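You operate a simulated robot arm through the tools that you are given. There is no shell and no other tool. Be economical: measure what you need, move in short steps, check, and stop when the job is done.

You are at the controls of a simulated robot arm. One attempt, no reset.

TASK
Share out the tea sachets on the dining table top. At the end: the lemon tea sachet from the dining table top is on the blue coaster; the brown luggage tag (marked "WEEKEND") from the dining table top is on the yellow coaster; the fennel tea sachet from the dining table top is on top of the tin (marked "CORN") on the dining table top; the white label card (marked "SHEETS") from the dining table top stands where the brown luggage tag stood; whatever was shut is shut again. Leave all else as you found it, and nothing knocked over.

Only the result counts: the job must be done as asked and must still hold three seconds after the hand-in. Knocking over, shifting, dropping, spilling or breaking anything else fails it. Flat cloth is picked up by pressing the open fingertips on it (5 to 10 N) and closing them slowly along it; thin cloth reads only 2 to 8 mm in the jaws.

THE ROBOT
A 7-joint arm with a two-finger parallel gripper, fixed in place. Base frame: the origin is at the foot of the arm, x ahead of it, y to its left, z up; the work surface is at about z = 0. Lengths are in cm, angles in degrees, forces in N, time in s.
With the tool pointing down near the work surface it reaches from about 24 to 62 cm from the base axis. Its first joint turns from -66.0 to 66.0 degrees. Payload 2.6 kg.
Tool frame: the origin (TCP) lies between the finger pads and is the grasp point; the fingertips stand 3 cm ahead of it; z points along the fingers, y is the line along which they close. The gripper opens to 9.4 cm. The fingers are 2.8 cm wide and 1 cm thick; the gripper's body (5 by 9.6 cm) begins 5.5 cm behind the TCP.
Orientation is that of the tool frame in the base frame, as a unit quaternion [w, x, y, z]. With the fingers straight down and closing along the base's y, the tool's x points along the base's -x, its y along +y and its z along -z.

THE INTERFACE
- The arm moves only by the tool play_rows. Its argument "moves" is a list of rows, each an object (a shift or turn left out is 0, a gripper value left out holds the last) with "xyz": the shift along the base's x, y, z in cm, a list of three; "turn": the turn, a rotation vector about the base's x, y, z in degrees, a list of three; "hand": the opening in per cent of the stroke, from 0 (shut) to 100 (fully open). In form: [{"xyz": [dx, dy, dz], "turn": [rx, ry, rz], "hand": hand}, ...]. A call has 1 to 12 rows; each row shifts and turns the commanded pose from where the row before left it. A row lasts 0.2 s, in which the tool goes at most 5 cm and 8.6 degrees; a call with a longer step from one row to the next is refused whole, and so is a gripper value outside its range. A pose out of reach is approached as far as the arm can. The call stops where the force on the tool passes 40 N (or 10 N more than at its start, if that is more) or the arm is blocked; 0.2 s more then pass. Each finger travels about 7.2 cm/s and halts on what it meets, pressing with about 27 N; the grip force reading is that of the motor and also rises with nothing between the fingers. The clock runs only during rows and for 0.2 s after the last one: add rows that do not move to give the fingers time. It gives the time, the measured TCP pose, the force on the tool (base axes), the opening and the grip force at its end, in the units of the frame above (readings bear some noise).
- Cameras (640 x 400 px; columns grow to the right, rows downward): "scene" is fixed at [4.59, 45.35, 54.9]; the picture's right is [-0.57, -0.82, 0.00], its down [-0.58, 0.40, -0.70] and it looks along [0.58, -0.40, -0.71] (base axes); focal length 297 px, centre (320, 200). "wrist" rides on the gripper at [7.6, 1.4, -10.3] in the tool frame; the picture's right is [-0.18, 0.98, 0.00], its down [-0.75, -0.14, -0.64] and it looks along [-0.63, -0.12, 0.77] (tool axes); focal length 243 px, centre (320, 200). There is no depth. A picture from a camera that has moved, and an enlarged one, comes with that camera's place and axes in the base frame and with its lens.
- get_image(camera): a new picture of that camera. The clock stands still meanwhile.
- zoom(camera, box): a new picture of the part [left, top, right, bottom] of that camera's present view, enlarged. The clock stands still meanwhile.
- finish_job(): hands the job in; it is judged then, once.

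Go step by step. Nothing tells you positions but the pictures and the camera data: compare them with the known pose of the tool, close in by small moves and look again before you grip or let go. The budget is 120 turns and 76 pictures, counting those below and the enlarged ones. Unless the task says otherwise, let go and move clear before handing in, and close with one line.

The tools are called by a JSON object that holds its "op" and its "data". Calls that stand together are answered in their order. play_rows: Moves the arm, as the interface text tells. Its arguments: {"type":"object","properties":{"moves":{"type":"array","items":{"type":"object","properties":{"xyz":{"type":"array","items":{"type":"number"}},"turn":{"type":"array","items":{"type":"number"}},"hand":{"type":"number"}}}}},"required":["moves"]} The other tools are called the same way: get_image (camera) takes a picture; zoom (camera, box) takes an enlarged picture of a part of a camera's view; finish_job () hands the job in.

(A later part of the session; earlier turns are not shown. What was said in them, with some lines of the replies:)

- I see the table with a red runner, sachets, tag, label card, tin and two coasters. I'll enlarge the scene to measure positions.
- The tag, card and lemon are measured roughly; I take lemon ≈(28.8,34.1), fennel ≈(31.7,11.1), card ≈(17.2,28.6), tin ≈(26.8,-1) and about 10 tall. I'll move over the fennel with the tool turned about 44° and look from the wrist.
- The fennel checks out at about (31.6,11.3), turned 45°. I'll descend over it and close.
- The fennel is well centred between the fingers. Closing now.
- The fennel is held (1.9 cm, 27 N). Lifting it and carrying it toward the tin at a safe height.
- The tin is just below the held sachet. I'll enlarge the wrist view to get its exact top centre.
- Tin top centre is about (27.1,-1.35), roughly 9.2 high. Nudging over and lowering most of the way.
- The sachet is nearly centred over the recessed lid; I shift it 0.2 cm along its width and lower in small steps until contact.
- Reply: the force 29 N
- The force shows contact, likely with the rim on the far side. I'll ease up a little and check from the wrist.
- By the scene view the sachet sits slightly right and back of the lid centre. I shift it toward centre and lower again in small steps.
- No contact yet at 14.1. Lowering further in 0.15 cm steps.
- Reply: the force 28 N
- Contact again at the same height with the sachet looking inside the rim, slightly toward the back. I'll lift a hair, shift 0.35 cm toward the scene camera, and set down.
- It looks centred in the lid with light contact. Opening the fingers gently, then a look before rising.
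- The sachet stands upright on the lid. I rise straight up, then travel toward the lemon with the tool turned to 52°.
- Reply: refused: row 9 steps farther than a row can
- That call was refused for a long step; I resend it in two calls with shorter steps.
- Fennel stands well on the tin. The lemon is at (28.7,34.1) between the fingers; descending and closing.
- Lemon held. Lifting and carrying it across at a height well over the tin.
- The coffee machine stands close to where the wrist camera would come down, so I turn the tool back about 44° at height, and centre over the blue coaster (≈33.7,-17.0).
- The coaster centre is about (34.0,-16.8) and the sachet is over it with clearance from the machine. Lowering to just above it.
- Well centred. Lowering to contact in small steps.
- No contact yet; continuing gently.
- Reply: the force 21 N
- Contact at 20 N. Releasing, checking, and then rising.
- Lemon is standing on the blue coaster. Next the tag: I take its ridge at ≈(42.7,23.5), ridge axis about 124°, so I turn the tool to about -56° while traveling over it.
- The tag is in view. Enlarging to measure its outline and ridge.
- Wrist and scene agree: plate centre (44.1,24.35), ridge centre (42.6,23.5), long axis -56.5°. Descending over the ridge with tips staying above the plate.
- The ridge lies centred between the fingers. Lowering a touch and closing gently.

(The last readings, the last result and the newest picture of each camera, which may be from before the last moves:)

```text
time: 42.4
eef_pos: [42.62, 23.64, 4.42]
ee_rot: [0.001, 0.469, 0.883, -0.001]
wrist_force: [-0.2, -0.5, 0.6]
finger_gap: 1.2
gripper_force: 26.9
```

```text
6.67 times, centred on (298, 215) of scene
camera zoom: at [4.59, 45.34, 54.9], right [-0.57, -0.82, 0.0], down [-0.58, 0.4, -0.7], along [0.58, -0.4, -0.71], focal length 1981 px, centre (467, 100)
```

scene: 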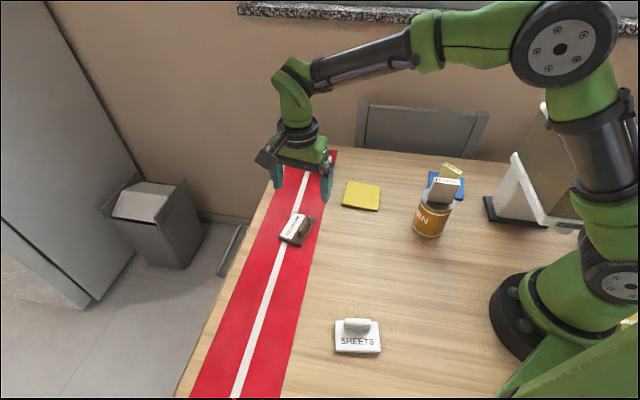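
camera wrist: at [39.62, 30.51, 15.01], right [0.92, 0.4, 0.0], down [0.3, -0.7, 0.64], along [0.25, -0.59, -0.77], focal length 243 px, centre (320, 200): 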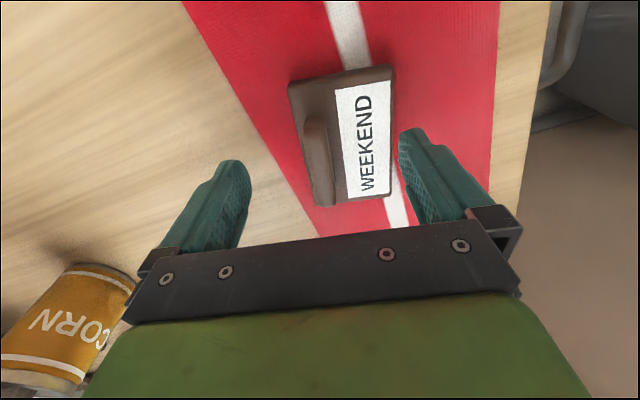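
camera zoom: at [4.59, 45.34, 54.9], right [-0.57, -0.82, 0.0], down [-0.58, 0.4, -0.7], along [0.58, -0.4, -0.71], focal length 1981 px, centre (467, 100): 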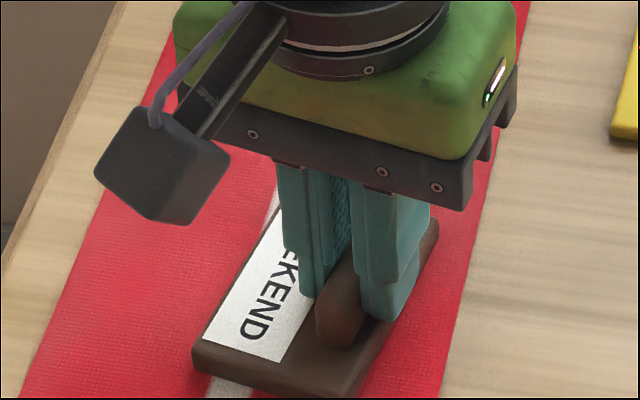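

The ridge is held (1.2 cm) and the tag stayed in place. Lifting and moving over the yellow coaster, turning 9° to align with it.

{"op": "play_rows", "data": {"moves": [{"xyz": [0, 0, 1]}, {"xyz": [0, 0, 3]}, {"xyz": [0, 0, 4]}, {"xyz": [0, 0, 3]}, {"xyz": [0, -3.5, 0], "turn": [0, 0, 4.5]}, {"xyz": [0, -4.2, 0], "turn": [0, 0, 4.5]}, {"xyz": [0, -4.2, 0]}, {"xyz": [0, -4.2, 0]}, {"xyz": [0, -3, 0]}, {"xyz": [0, -1, 0]}, {}, {}]}}

{"op": "get_image", "data": {"camera": "wrist"}}

{"op": "zoom", "data": {"camera": "scene", "box": [280, 130, 440, 230]}}

```text
time: 45.0
eef_pos: [42.54, 3.15, 15.36]
ee_rot: [0.001, 0.398, 0.917, 0.0]
wrist_force: [-0.5, 0.0, -0.1]
finger_gap: 1.2
gripper_force: 26.7
```

```text
32 pictures are left
camera wrist: at [38.4, 9.69, 25.7], right [0.84, 0.54, 0.0], down [0.41, -0.65, 0.64], along [0.34, -0.54, -0.77], focal length 243 px, centre (320, 200)
```

wrist: 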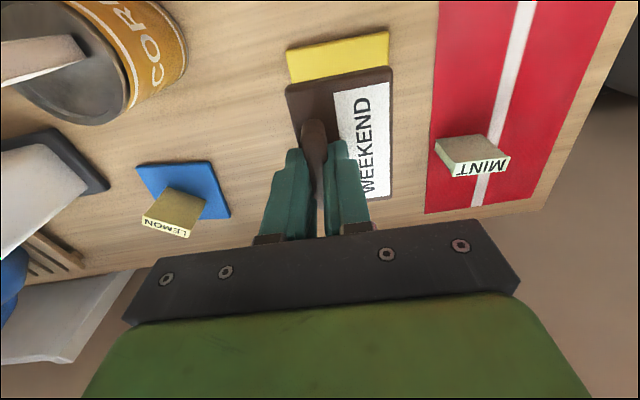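

```text
4.00 times, centred on (360, 180) of scene
camera zoom: at [4.59, 45.34, 54.9], right [-0.57, -0.82, 0.0], down [-0.58, 0.4, -0.7], along [0.58, -0.4, -0.71], focal length 1189 px, centre (160, 280)
```

zoom: 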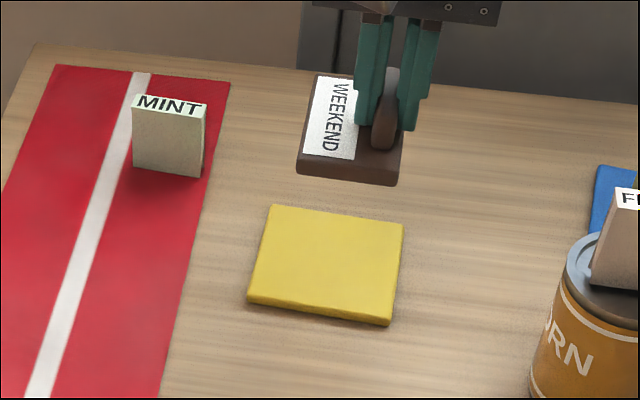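

The tag hovers aligned over the coaster (centre ≈(44.0,4.6)). Small correction and lowering to about 1 cm above it.

{"op": "play_rows", "data": {"moves": [{"xyz": [0.2, 0.2, -3]}, {"xyz": [0, 0, -3]}, {"xyz": [0, 0, -2]}, {"xyz": [0, 0, -1]}, {}, {}]}}

{"op": "zoom", "data": {"camera": "wrist", "box": [240, 60, 440, 185]}}

{"op": "zoom", "data": {"camera": "scene", "box": [320, 160, 400, 210]}}

```text
time: 46.4
eef_pos: [42.74, 3.61, 6.49]
ee_rot: [-0.001, 0.398, 0.917, 0.0]
wrist_force: [0.3, 0.6, -0.3]
finger_gap: 1.21
gripper_force: 27.0
```

```text
3.20 times, centred on (340, 122) of wrist
camera zoom: at [38.57, 10.05, 16.87], right [0.84, 0.54, 0.0], down [0.41, -0.65, 0.64], along [0.34, -0.54, -0.77], focal length 776 px, centre (256, 448)
```

zoom: 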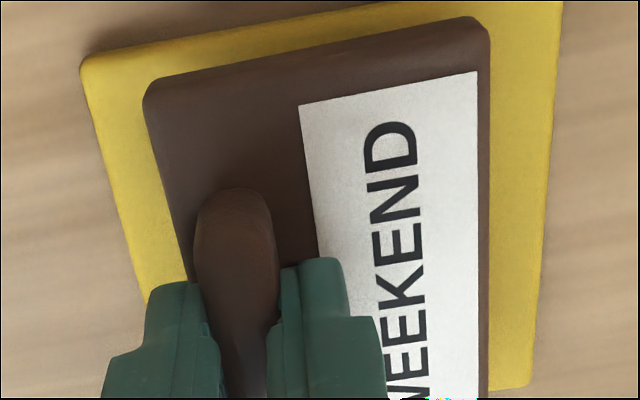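

```text
8.00 times, centred on (360, 185) of scene
camera zoom: at [4.59, 45.35, 54.9], right [-0.57, -0.82, 0.0], down [-0.58, 0.4, -0.7], along [0.58, -0.4, -0.71], focal length 2378 px, centre (0, 320)
```

zoom: 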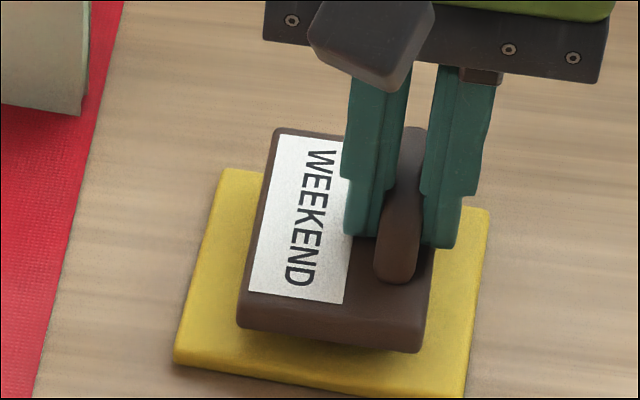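

Aligned; it sits slightly toward the near edge, so I shift 0.3 cm and lower to contact.

{"op": "play_rows", "data": {"moves": [{"xyz": [0.2, -0.22, -0.5]}, {"xyz": [0, 0, -0.4]}, {"xyz": [0, 0, -0.2]}, {}, {}]}}

```text
time: 47.6
eef_pos: [42.88, 3.4, 5.41]
ee_rot: [0.0, 0.399, 0.917, 0.0]
wrist_force: [-0.9, -0.5, -0.3]
finger_gap: 1.18
gripper_force: 26.8
```

{"op": "play_rows", "data": {"moves": [{"xyz": [0, 0, -0.15]}, {"xyz": [0, 0, -0.12]}, {}]}}

```text
time: 48.4
eef_pos: [42.96, 3.53, 5.29]
ee_rot: [0.0, 0.399, 0.917, 0.001]
wrist_force: [-5.6, -0.6, 15.6]
finger_gap: 1.17
gripper_force: 26.9
```

Contact. Releasing, then rising straight up.

{"op": "play_rows", "data": {"moves": [{"xyz": [0, 0, 0.05], "hand": 14}, {"hand": 20}, {"hand": 28}, {"hand": 35}, {}]}}

{"op": "play_rows", "data": {"moves": [{"xyz": [0, 0, 1]}, {"xyz": [0, 0, 3]}, {"xyz": [0, 0, 4]}, {"xyz": [0, 0, 4]}, {"xyz": [0, 0, 3], "hand": 100}, {}, {}]}}

{"op": "get_image", "data": {"camera": "wrist"}}

{"op": "get_image", "data": {"camera": "scene"}}

```text
time: 49.6
eef_pos: [43.01, 3.42, 5.14]
ee_rot: [0.0, 0.399, 0.917, -0.001]
wrist_force: [0.5, 0.1, -0.5]
finger_gap: 3.28
gripper_force: 0.2
```

```text
time: 51.2
eef_pos: [43.09, 3.48, 20.09]
ee_rot: [0.0, 0.399, 0.917, 0.0]
wrist_force: [-0.4, 1.3, 0.5]
finger_gap: 9.39
gripper_force: 0.1
```

```text
28 pictures are left
camera wrist: at [38.88, 9.96, 30.53], right [0.84, 0.54, 0.0], down [0.41, -0.65, 0.64], along [0.34, -0.54, -0.77], focal length 243 px, centre (320, 200)
```

wrist: 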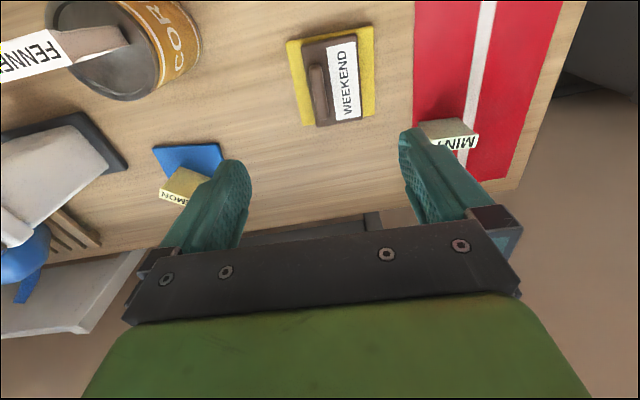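

```text
27 pictures are left
```

scene: 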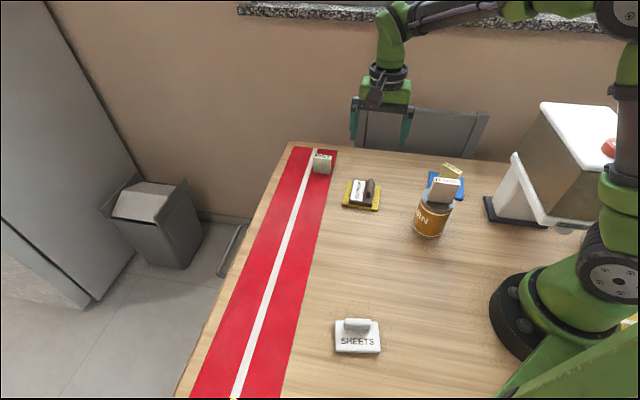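

Tag is well placed on the yellow coaster. Now the SHEETS card: moving to over its ridge (≈18.7,27.4) while turning to +53°.

{"op": "play_rows", "data": {"moves": [{"xyz": [-1, 1, 0], "turn": [0, 0, 7.7]}, {"xyz": [-2, 2, 0], "turn": [0, 0, 7.7]}, {"xyz": [-2, 2, 0], "turn": [0, 0, 7.7]}, {"xyz": [-2, 2, 0], "turn": [0, 0, 7.7]}, {"xyz": [-2, 2, 0], "turn": [0, 0, 7.7]}, {"xyz": [-2, 2, 0], "turn": [0, 0, 7.7]}, {"xyz": [-2, 2, 0], "turn": [0, 0, 7.7]}, {"xyz": [-2, 2, 0], "turn": [0, 0, 7.7]}, {"xyz": [-2, 2, 0], "turn": [0, 0, 7.7]}, {"xyz": [-2, 2, 0], "turn": [0, 0, 7.7]}, {"xyz": [-2, 2, 0], "turn": [0, 0, 7.7]}, {"xyz": [-2, 2, 0], "turn": [0, 0, 7.7]}]}}

{"op": "play_rows", "data": {"moves": [{"xyz": [-1.3, 1, -2], "turn": [0, 0, 7.6]}, {"xyz": [0, 0, -2]}, {}, {}]}}

{"op": "get_image", "data": {"camera": "wrist"}}

{"op": "get_image", "data": {"camera": "scene"}}

```text
time: 53.8
eef_pos: [19.87, 26.3, 20.15]
ee_rot: [0.001, -0.388, 0.922, 0.0]
wrist_force: [1.0, 0.8, 0.0]
finger_gap: 9.4
gripper_force: 0.0
```

```text
time: 54.8
eef_pos: [18.66, 27.44, 15.97]
ee_rot: [-0.001, -0.446, 0.895, 0.0]
wrist_force: [-0.3, 0.3, 0.1]
finger_gap: 9.42
gripper_force: 0.1
```

```text
26 pictures are left
camera wrist: at [12.88, 22.12, 26.3], right [-0.67, 0.74, 0.0], down [0.57, 0.52, 0.64], along [0.47, 0.43, -0.77], focal length 243 px, centre (320, 200)
```

wrist: 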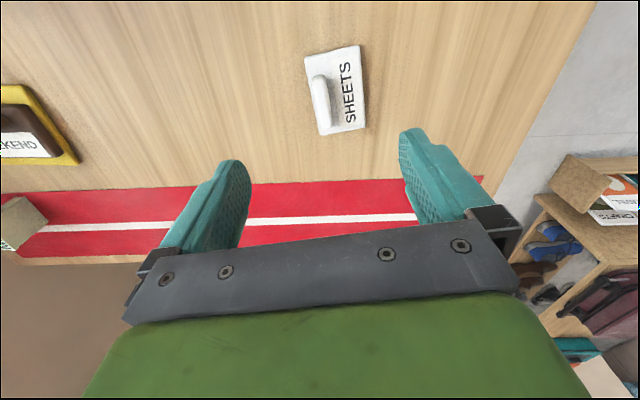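

```text
25 pictures are left
```

scene: 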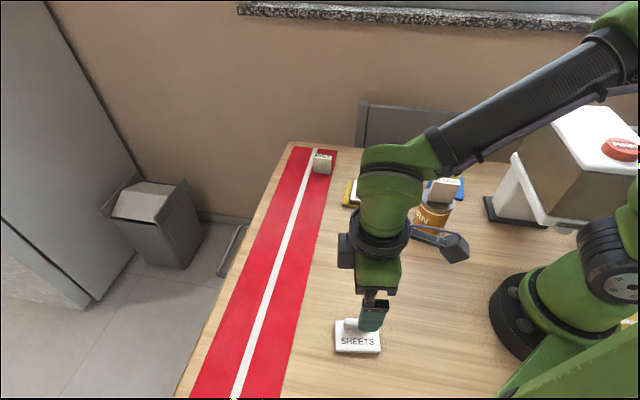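

{"op": "zoom", "data": {"camera": "wrist", "box": [270, 30, 398, 150]}}

```text
3.33 times, centred on (334, 90) of wrist
camera zoom: at [12.88, 22.12, 26.3], right [-0.67, 0.74, 0.0], down [0.57, 0.52, 0.64], along [0.47, 0.43, -0.77], focal length 809 px, centre (273, 567)
```

zoom: 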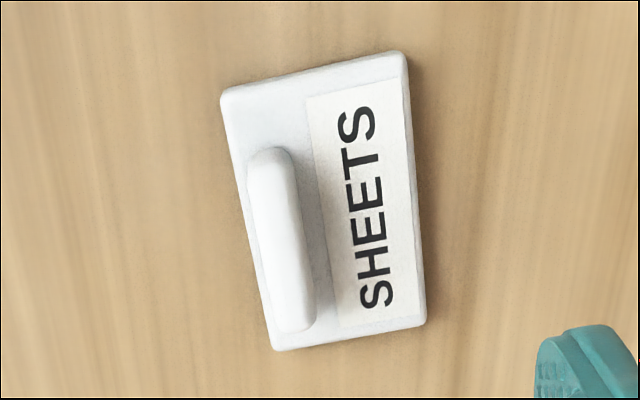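

Card measured: plate centre (17.2,28.5), ridge centre (18.45,27.4), long axis 53.5°. Descending onto the ridge.

{"op": "play_rows", "data": {"moves": [{"xyz": [-0.18, 0, -4]}, {"xyz": [0, 0, -3]}, {"xyz": [0, 0, -2.5]}, {"xyz": [0, 0, -1.5]}, {}, {}]}}

{"op": "get_image", "data": {"camera": "wrist"}}

{"op": "zoom", "data": {"camera": "scene", "box": [310, 290, 406, 360]}}

```text
time: 56.2
eef_pos: [18.59, 27.55, 5.13]
ee_rot: [0.0, -0.445, 0.895, 0.0]
wrist_force: [-0.6, 0.1, 0.3]
finger_gap: 9.41
gripper_force: 0.1
```

```text
23 pictures are left
camera wrist: at [12.74, 22.22, 15.36], right [-0.67, 0.74, 0.0], down [0.57, 0.52, 0.64], along [0.47, 0.43, -0.77], focal length 243 px, centre (320, 200)
```

wrist: 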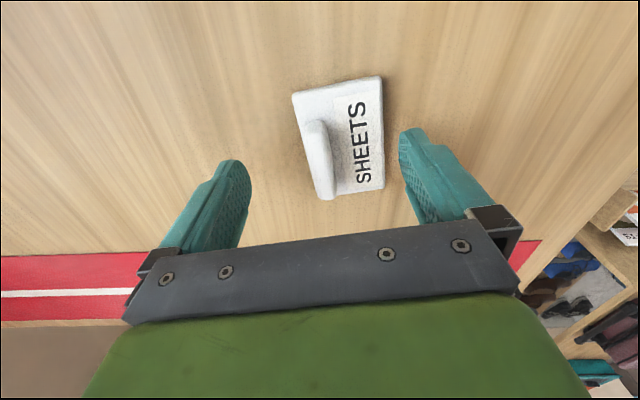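

```text
5.71 times, centred on (358, 325) of scene
camera zoom: at [4.59, 45.35, 54.9], right [-0.57, -0.82, 0.0], down [-0.58, 0.4, -0.7], along [0.58, -0.4, -0.71], focal length 1698 px, centre (103, -514)
```

zoom: 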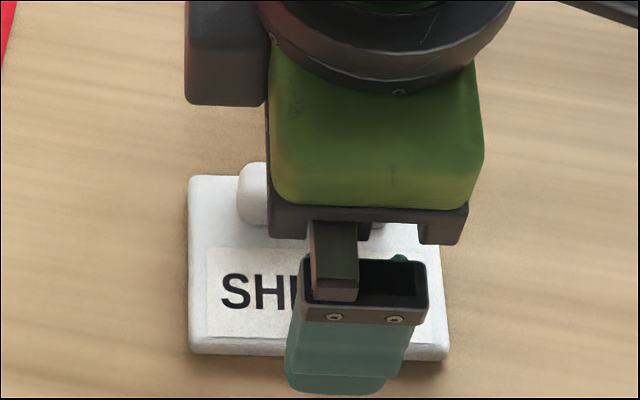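

Ridge centred. Lowering 0.55 cm and closing.

{"op": "play_rows", "data": {"moves": [{"xyz": [0, 0, -0.55]}, {}, {"hand": 70}, {"hand": 45}, {"hand": 25}, {"hand": 10}, {"hand": 3}, {"hand": 3}]}}

{"op": "get_image", "data": {"camera": "wrist"}}

```text
time: 58.0
eef_pos: [18.48, 27.64, 4.52]
ee_rot: [0.0, -0.446, 0.895, 0.001]
wrist_force: [0.4, 0.2, -0.2]
finger_gap: 1.16
gripper_force: 27.0
```

```text
21 pictures are left
camera wrist: at [12.79, 22.19, 14.85], right [-0.67, 0.74, 0.0], down [0.57, 0.52, 0.64], along [0.47, 0.43, -0.77], focal length 243 px, centre (320, 200)
```

wrist: 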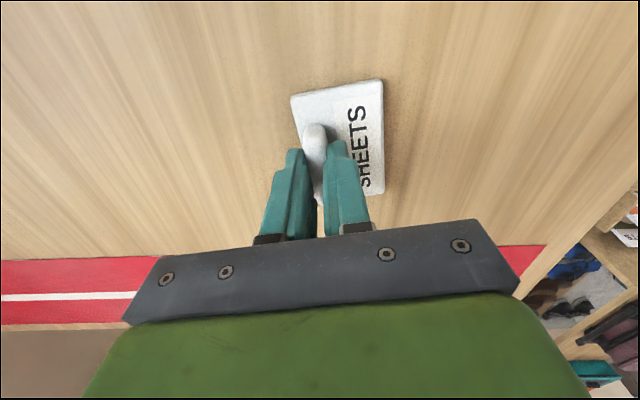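

Card ridge held. Lifting, then travelling to the tag's old place while turning -110° (same lie as the tag had).

{"op": "play_rows", "data": {"moves": [{"xyz": [0, 0, 1]}, {"xyz": [0, 0, 3]}, {"xyz": [0, 0, 4]}, {"xyz": [0, 0, 3]}, {"xyz": [1, 0, 0], "turn": [0, 0, -7.86]}, {"xyz": [1.8, -0.3, 0], "turn": [0, 0, -7.86]}, {"xyz": [1.8, -0.3, 0], "turn": [0, 0, -7.86]}, {"xyz": [1.8, -0.3, 0], "turn": [0, 0, -7.86]}, {"xyz": [1.8, -0.3, 0], "turn": [0, 0, -7.86]}, {"xyz": [1.8, -0.3, 0], "turn": [0, 0, -7.86]}, {"xyz": [1.8, -0.3, 0], "turn": [0, 0, -7.86]}, {"xyz": [1.8, -0.3, 0], "turn": [0, 0, -7.86]}]}}

{"op": "play_rows", "data": {"moves": [{"xyz": [1.8, -0.3, 0], "turn": [0, 0, -7.86]}, {"xyz": [1.8, -0.3, 0], "turn": [0, 0, -7.86]}, {"xyz": [1.8, -0.3, 0], "turn": [0, 0, -7.86]}, {"xyz": [1.8, -0.3, 0], "turn": [0, 0, -7.86]}, {"xyz": [1.8, -0.3, 0], "turn": [0, 0, -7.86]}, {"xyz": [1.6, -0.3, 0], "turn": [0, 0, -7.86]}, {}, {}]}}

{"op": "get_image", "data": {"camera": "wrist"}}

{"op": "get_image", "data": {"camera": "scene"}}

```text
time: 60.6
eef_pos: [32.22, 25.33, 15.47]
ee_rot: [0.0, 0.087, 0.996, 0.0]
wrist_force: [0.4, 0.0, -1.0]
finger_gap: 1.15
gripper_force: 27.3
```

```text
time: 62.4
eef_pos: [42.78, 23.48, 15.44]
ee_rot: [0.001, 0.478, 0.878, 0.0]
wrist_force: [-1.0, 0.0, -0.6]
finger_gap: 1.17
gripper_force: 26.9
```

```text
20 pictures are left
camera wrist: at [39.84, 30.61, 25.79], right [0.93, 0.38, 0.0], down [0.29, -0.71, 0.64], along [0.24, -0.59, -0.77], focal length 243 px, centre (320, 200)
```

wrist: 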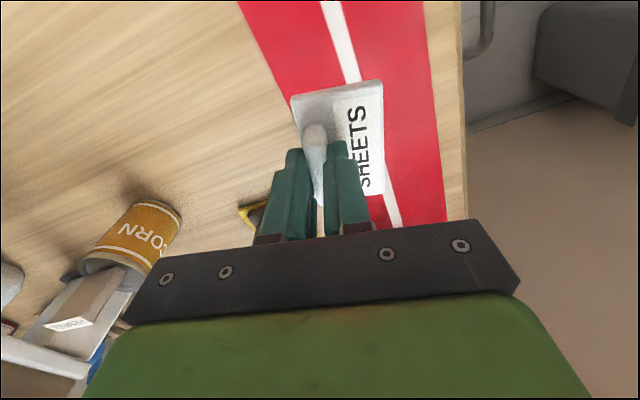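

```text
19 pictures are left
```

scene: 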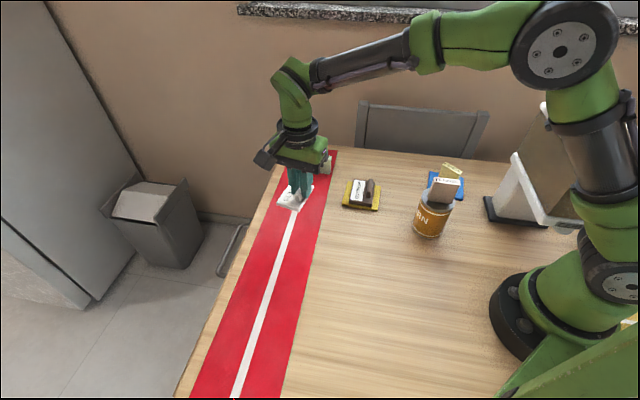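

In position over the old tag spot. Lowering to just above the cloth.

{"op": "play_rows", "data": {"moves": [{"xyz": [0, 0.05, -3.5]}, {"xyz": [0, 0, -3]}, {"xyz": [0, 0, -2.2]}, {"xyz": [0, 0, -1.2]}, {}, {}]}}

{"op": "zoom", "data": {"camera": "scene", "box": [268, 205, 332, 245]}}

```text
time: 63.8
eef_pos: [42.68, 23.56, 5.67]
ee_rot: [0.0, 0.478, 0.878, 0.0]
wrist_force: [-0.1, -0.3, 0.3]
finger_gap: 1.16
gripper_force: 27.3
```

```text
10.00 times, centred on (300, 225) of scene
camera zoom: at [4.59, 45.35, 54.9], right [-0.57, -0.82, 0.0], down [-0.58, 0.4, -0.7], along [0.58, -0.4, -0.71], focal length 2972 px, centre (520, -50)
```

zoom: 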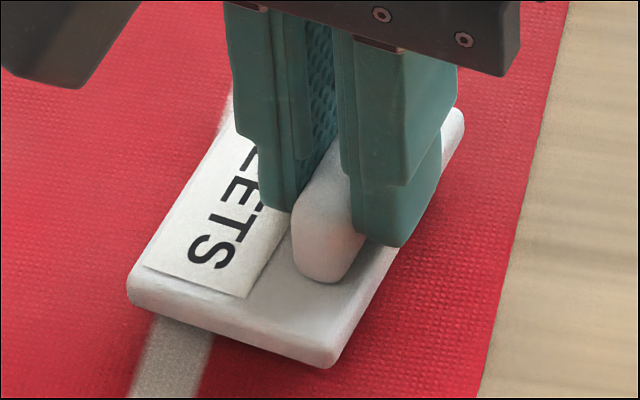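

The lie matches the tag's former spot. Lowering to contact.

{"op": "play_rows", "data": {"moves": [{"xyz": [0, 0, -0.5]}, {"xyz": [0, 0, -0.3]}, {"xyz": [0, 0, -0.15]}, {}]}}

```text
time: 64.8
eef_pos: [42.73, 23.61, 4.67]
ee_rot: [0.001, 0.478, 0.878, -0.001]
wrist_force: [0.2, 0.2, 0.2]
finger_gap: 1.14
gripper_force: 26.5
```

{"op": "play_rows", "data": {"moves": [{"xyz": [0, 0, -0.12]}, {"xyz": [0, 0, -0.1]}, {}]}}

```text
time: 65.6
eef_pos: [42.63, 23.55, 4.55]
ee_rot: [0.0, 0.478, 0.879, 0.001]
wrist_force: [-0.1, -1.1, 7.0]
finger_gap: 1.17
gripper_force: 27.1
```

Contact at 7 N. Releasing and rising.

{"op": "play_rows", "data": {"moves": [{"hand": 14}, {"hand": 20}, {"hand": 28}, {"hand": 38}, {}]}}

{"op": "play_rows", "data": {"moves": [{"xyz": [0, 0, 1]}, {"xyz": [0, 0, 3]}, {"xyz": [0, 0, 4]}, {"xyz": [0, 0, 4]}, {"xyz": [-3, 0, 4]}, {"xyz": [-4, 0, 3]}, {"xyz": [-4, 0, 0]}, {}, {}]}}

{"op": "get_image", "data": {"camera": "scene"}}

{"op": "zoom", "data": {"camera": "scene", "box": [268, 205, 332, 245]}}

{"op": "zoom", "data": {"camera": "scene", "box": [340, 150, 500, 250]}}

```text
time: 66.8
eef_pos: [42.68, 23.61, 4.39]
ee_rot: [0.0, 0.478, 0.878, -0.001]
wrist_force: [0.3, 0.3, -0.2]
finger_gap: 3.57
gripper_force: 0.0
```

```text
time: 68.8
eef_pos: [31.55, 23.7, 23.36]
ee_rot: [0.0, 0.478, 0.879, 0.0]
wrist_force: [-0.4, -0.7, 0.0]
finger_gap: 3.57
gripper_force: 0.1
```

```text
17 pictures are left
```

scene: 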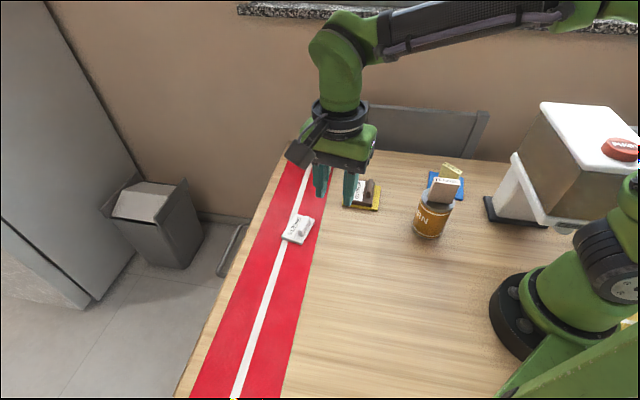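

```text
10.00 times, centred on (300, 225) of scene
camera zoom: at [4.59, 45.34, 54.9], right [-0.57, -0.82, 0.0], down [-0.58, 0.4, -0.7], along [0.58, -0.4, -0.71], focal length 2972 px, centre (520, -50)
```

zoom: 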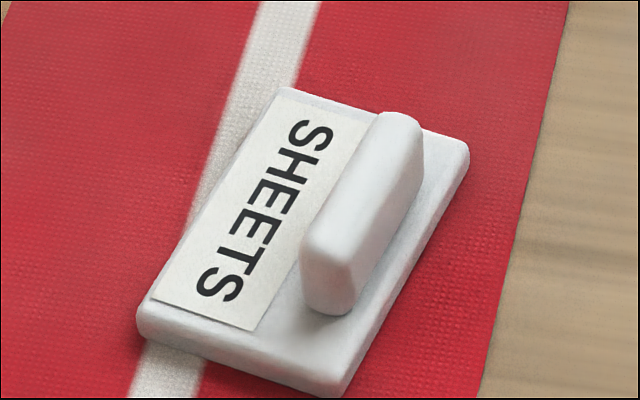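

```text
4.00 times, centred on (420, 200) of scene
camera zoom: at [4.59, 45.34, 54.9], right [-0.57, -0.82, 0.0], down [-0.58, 0.4, -0.7], along [0.58, -0.4, -0.71], focal length 1189 px, centre (-80, 200)
```

zoom: 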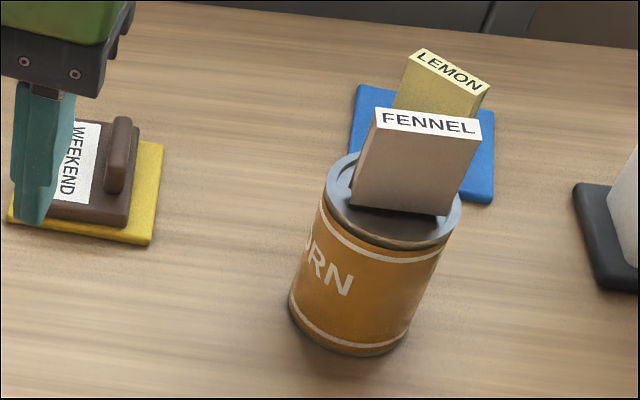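

Everything stands as asked, the tin has not moved, and the arm is clear. Handing in.

{"op": "finish_job", "data": {}}

```text
The job is handed in.
```

The job is handed in: lemon is on the blue coaster, the "WEEKEND" tag on the yellow coaster, fennel on the "CORN" tin, and the "SHEETS" card where the tag stood. Nothing shut had to be opened.
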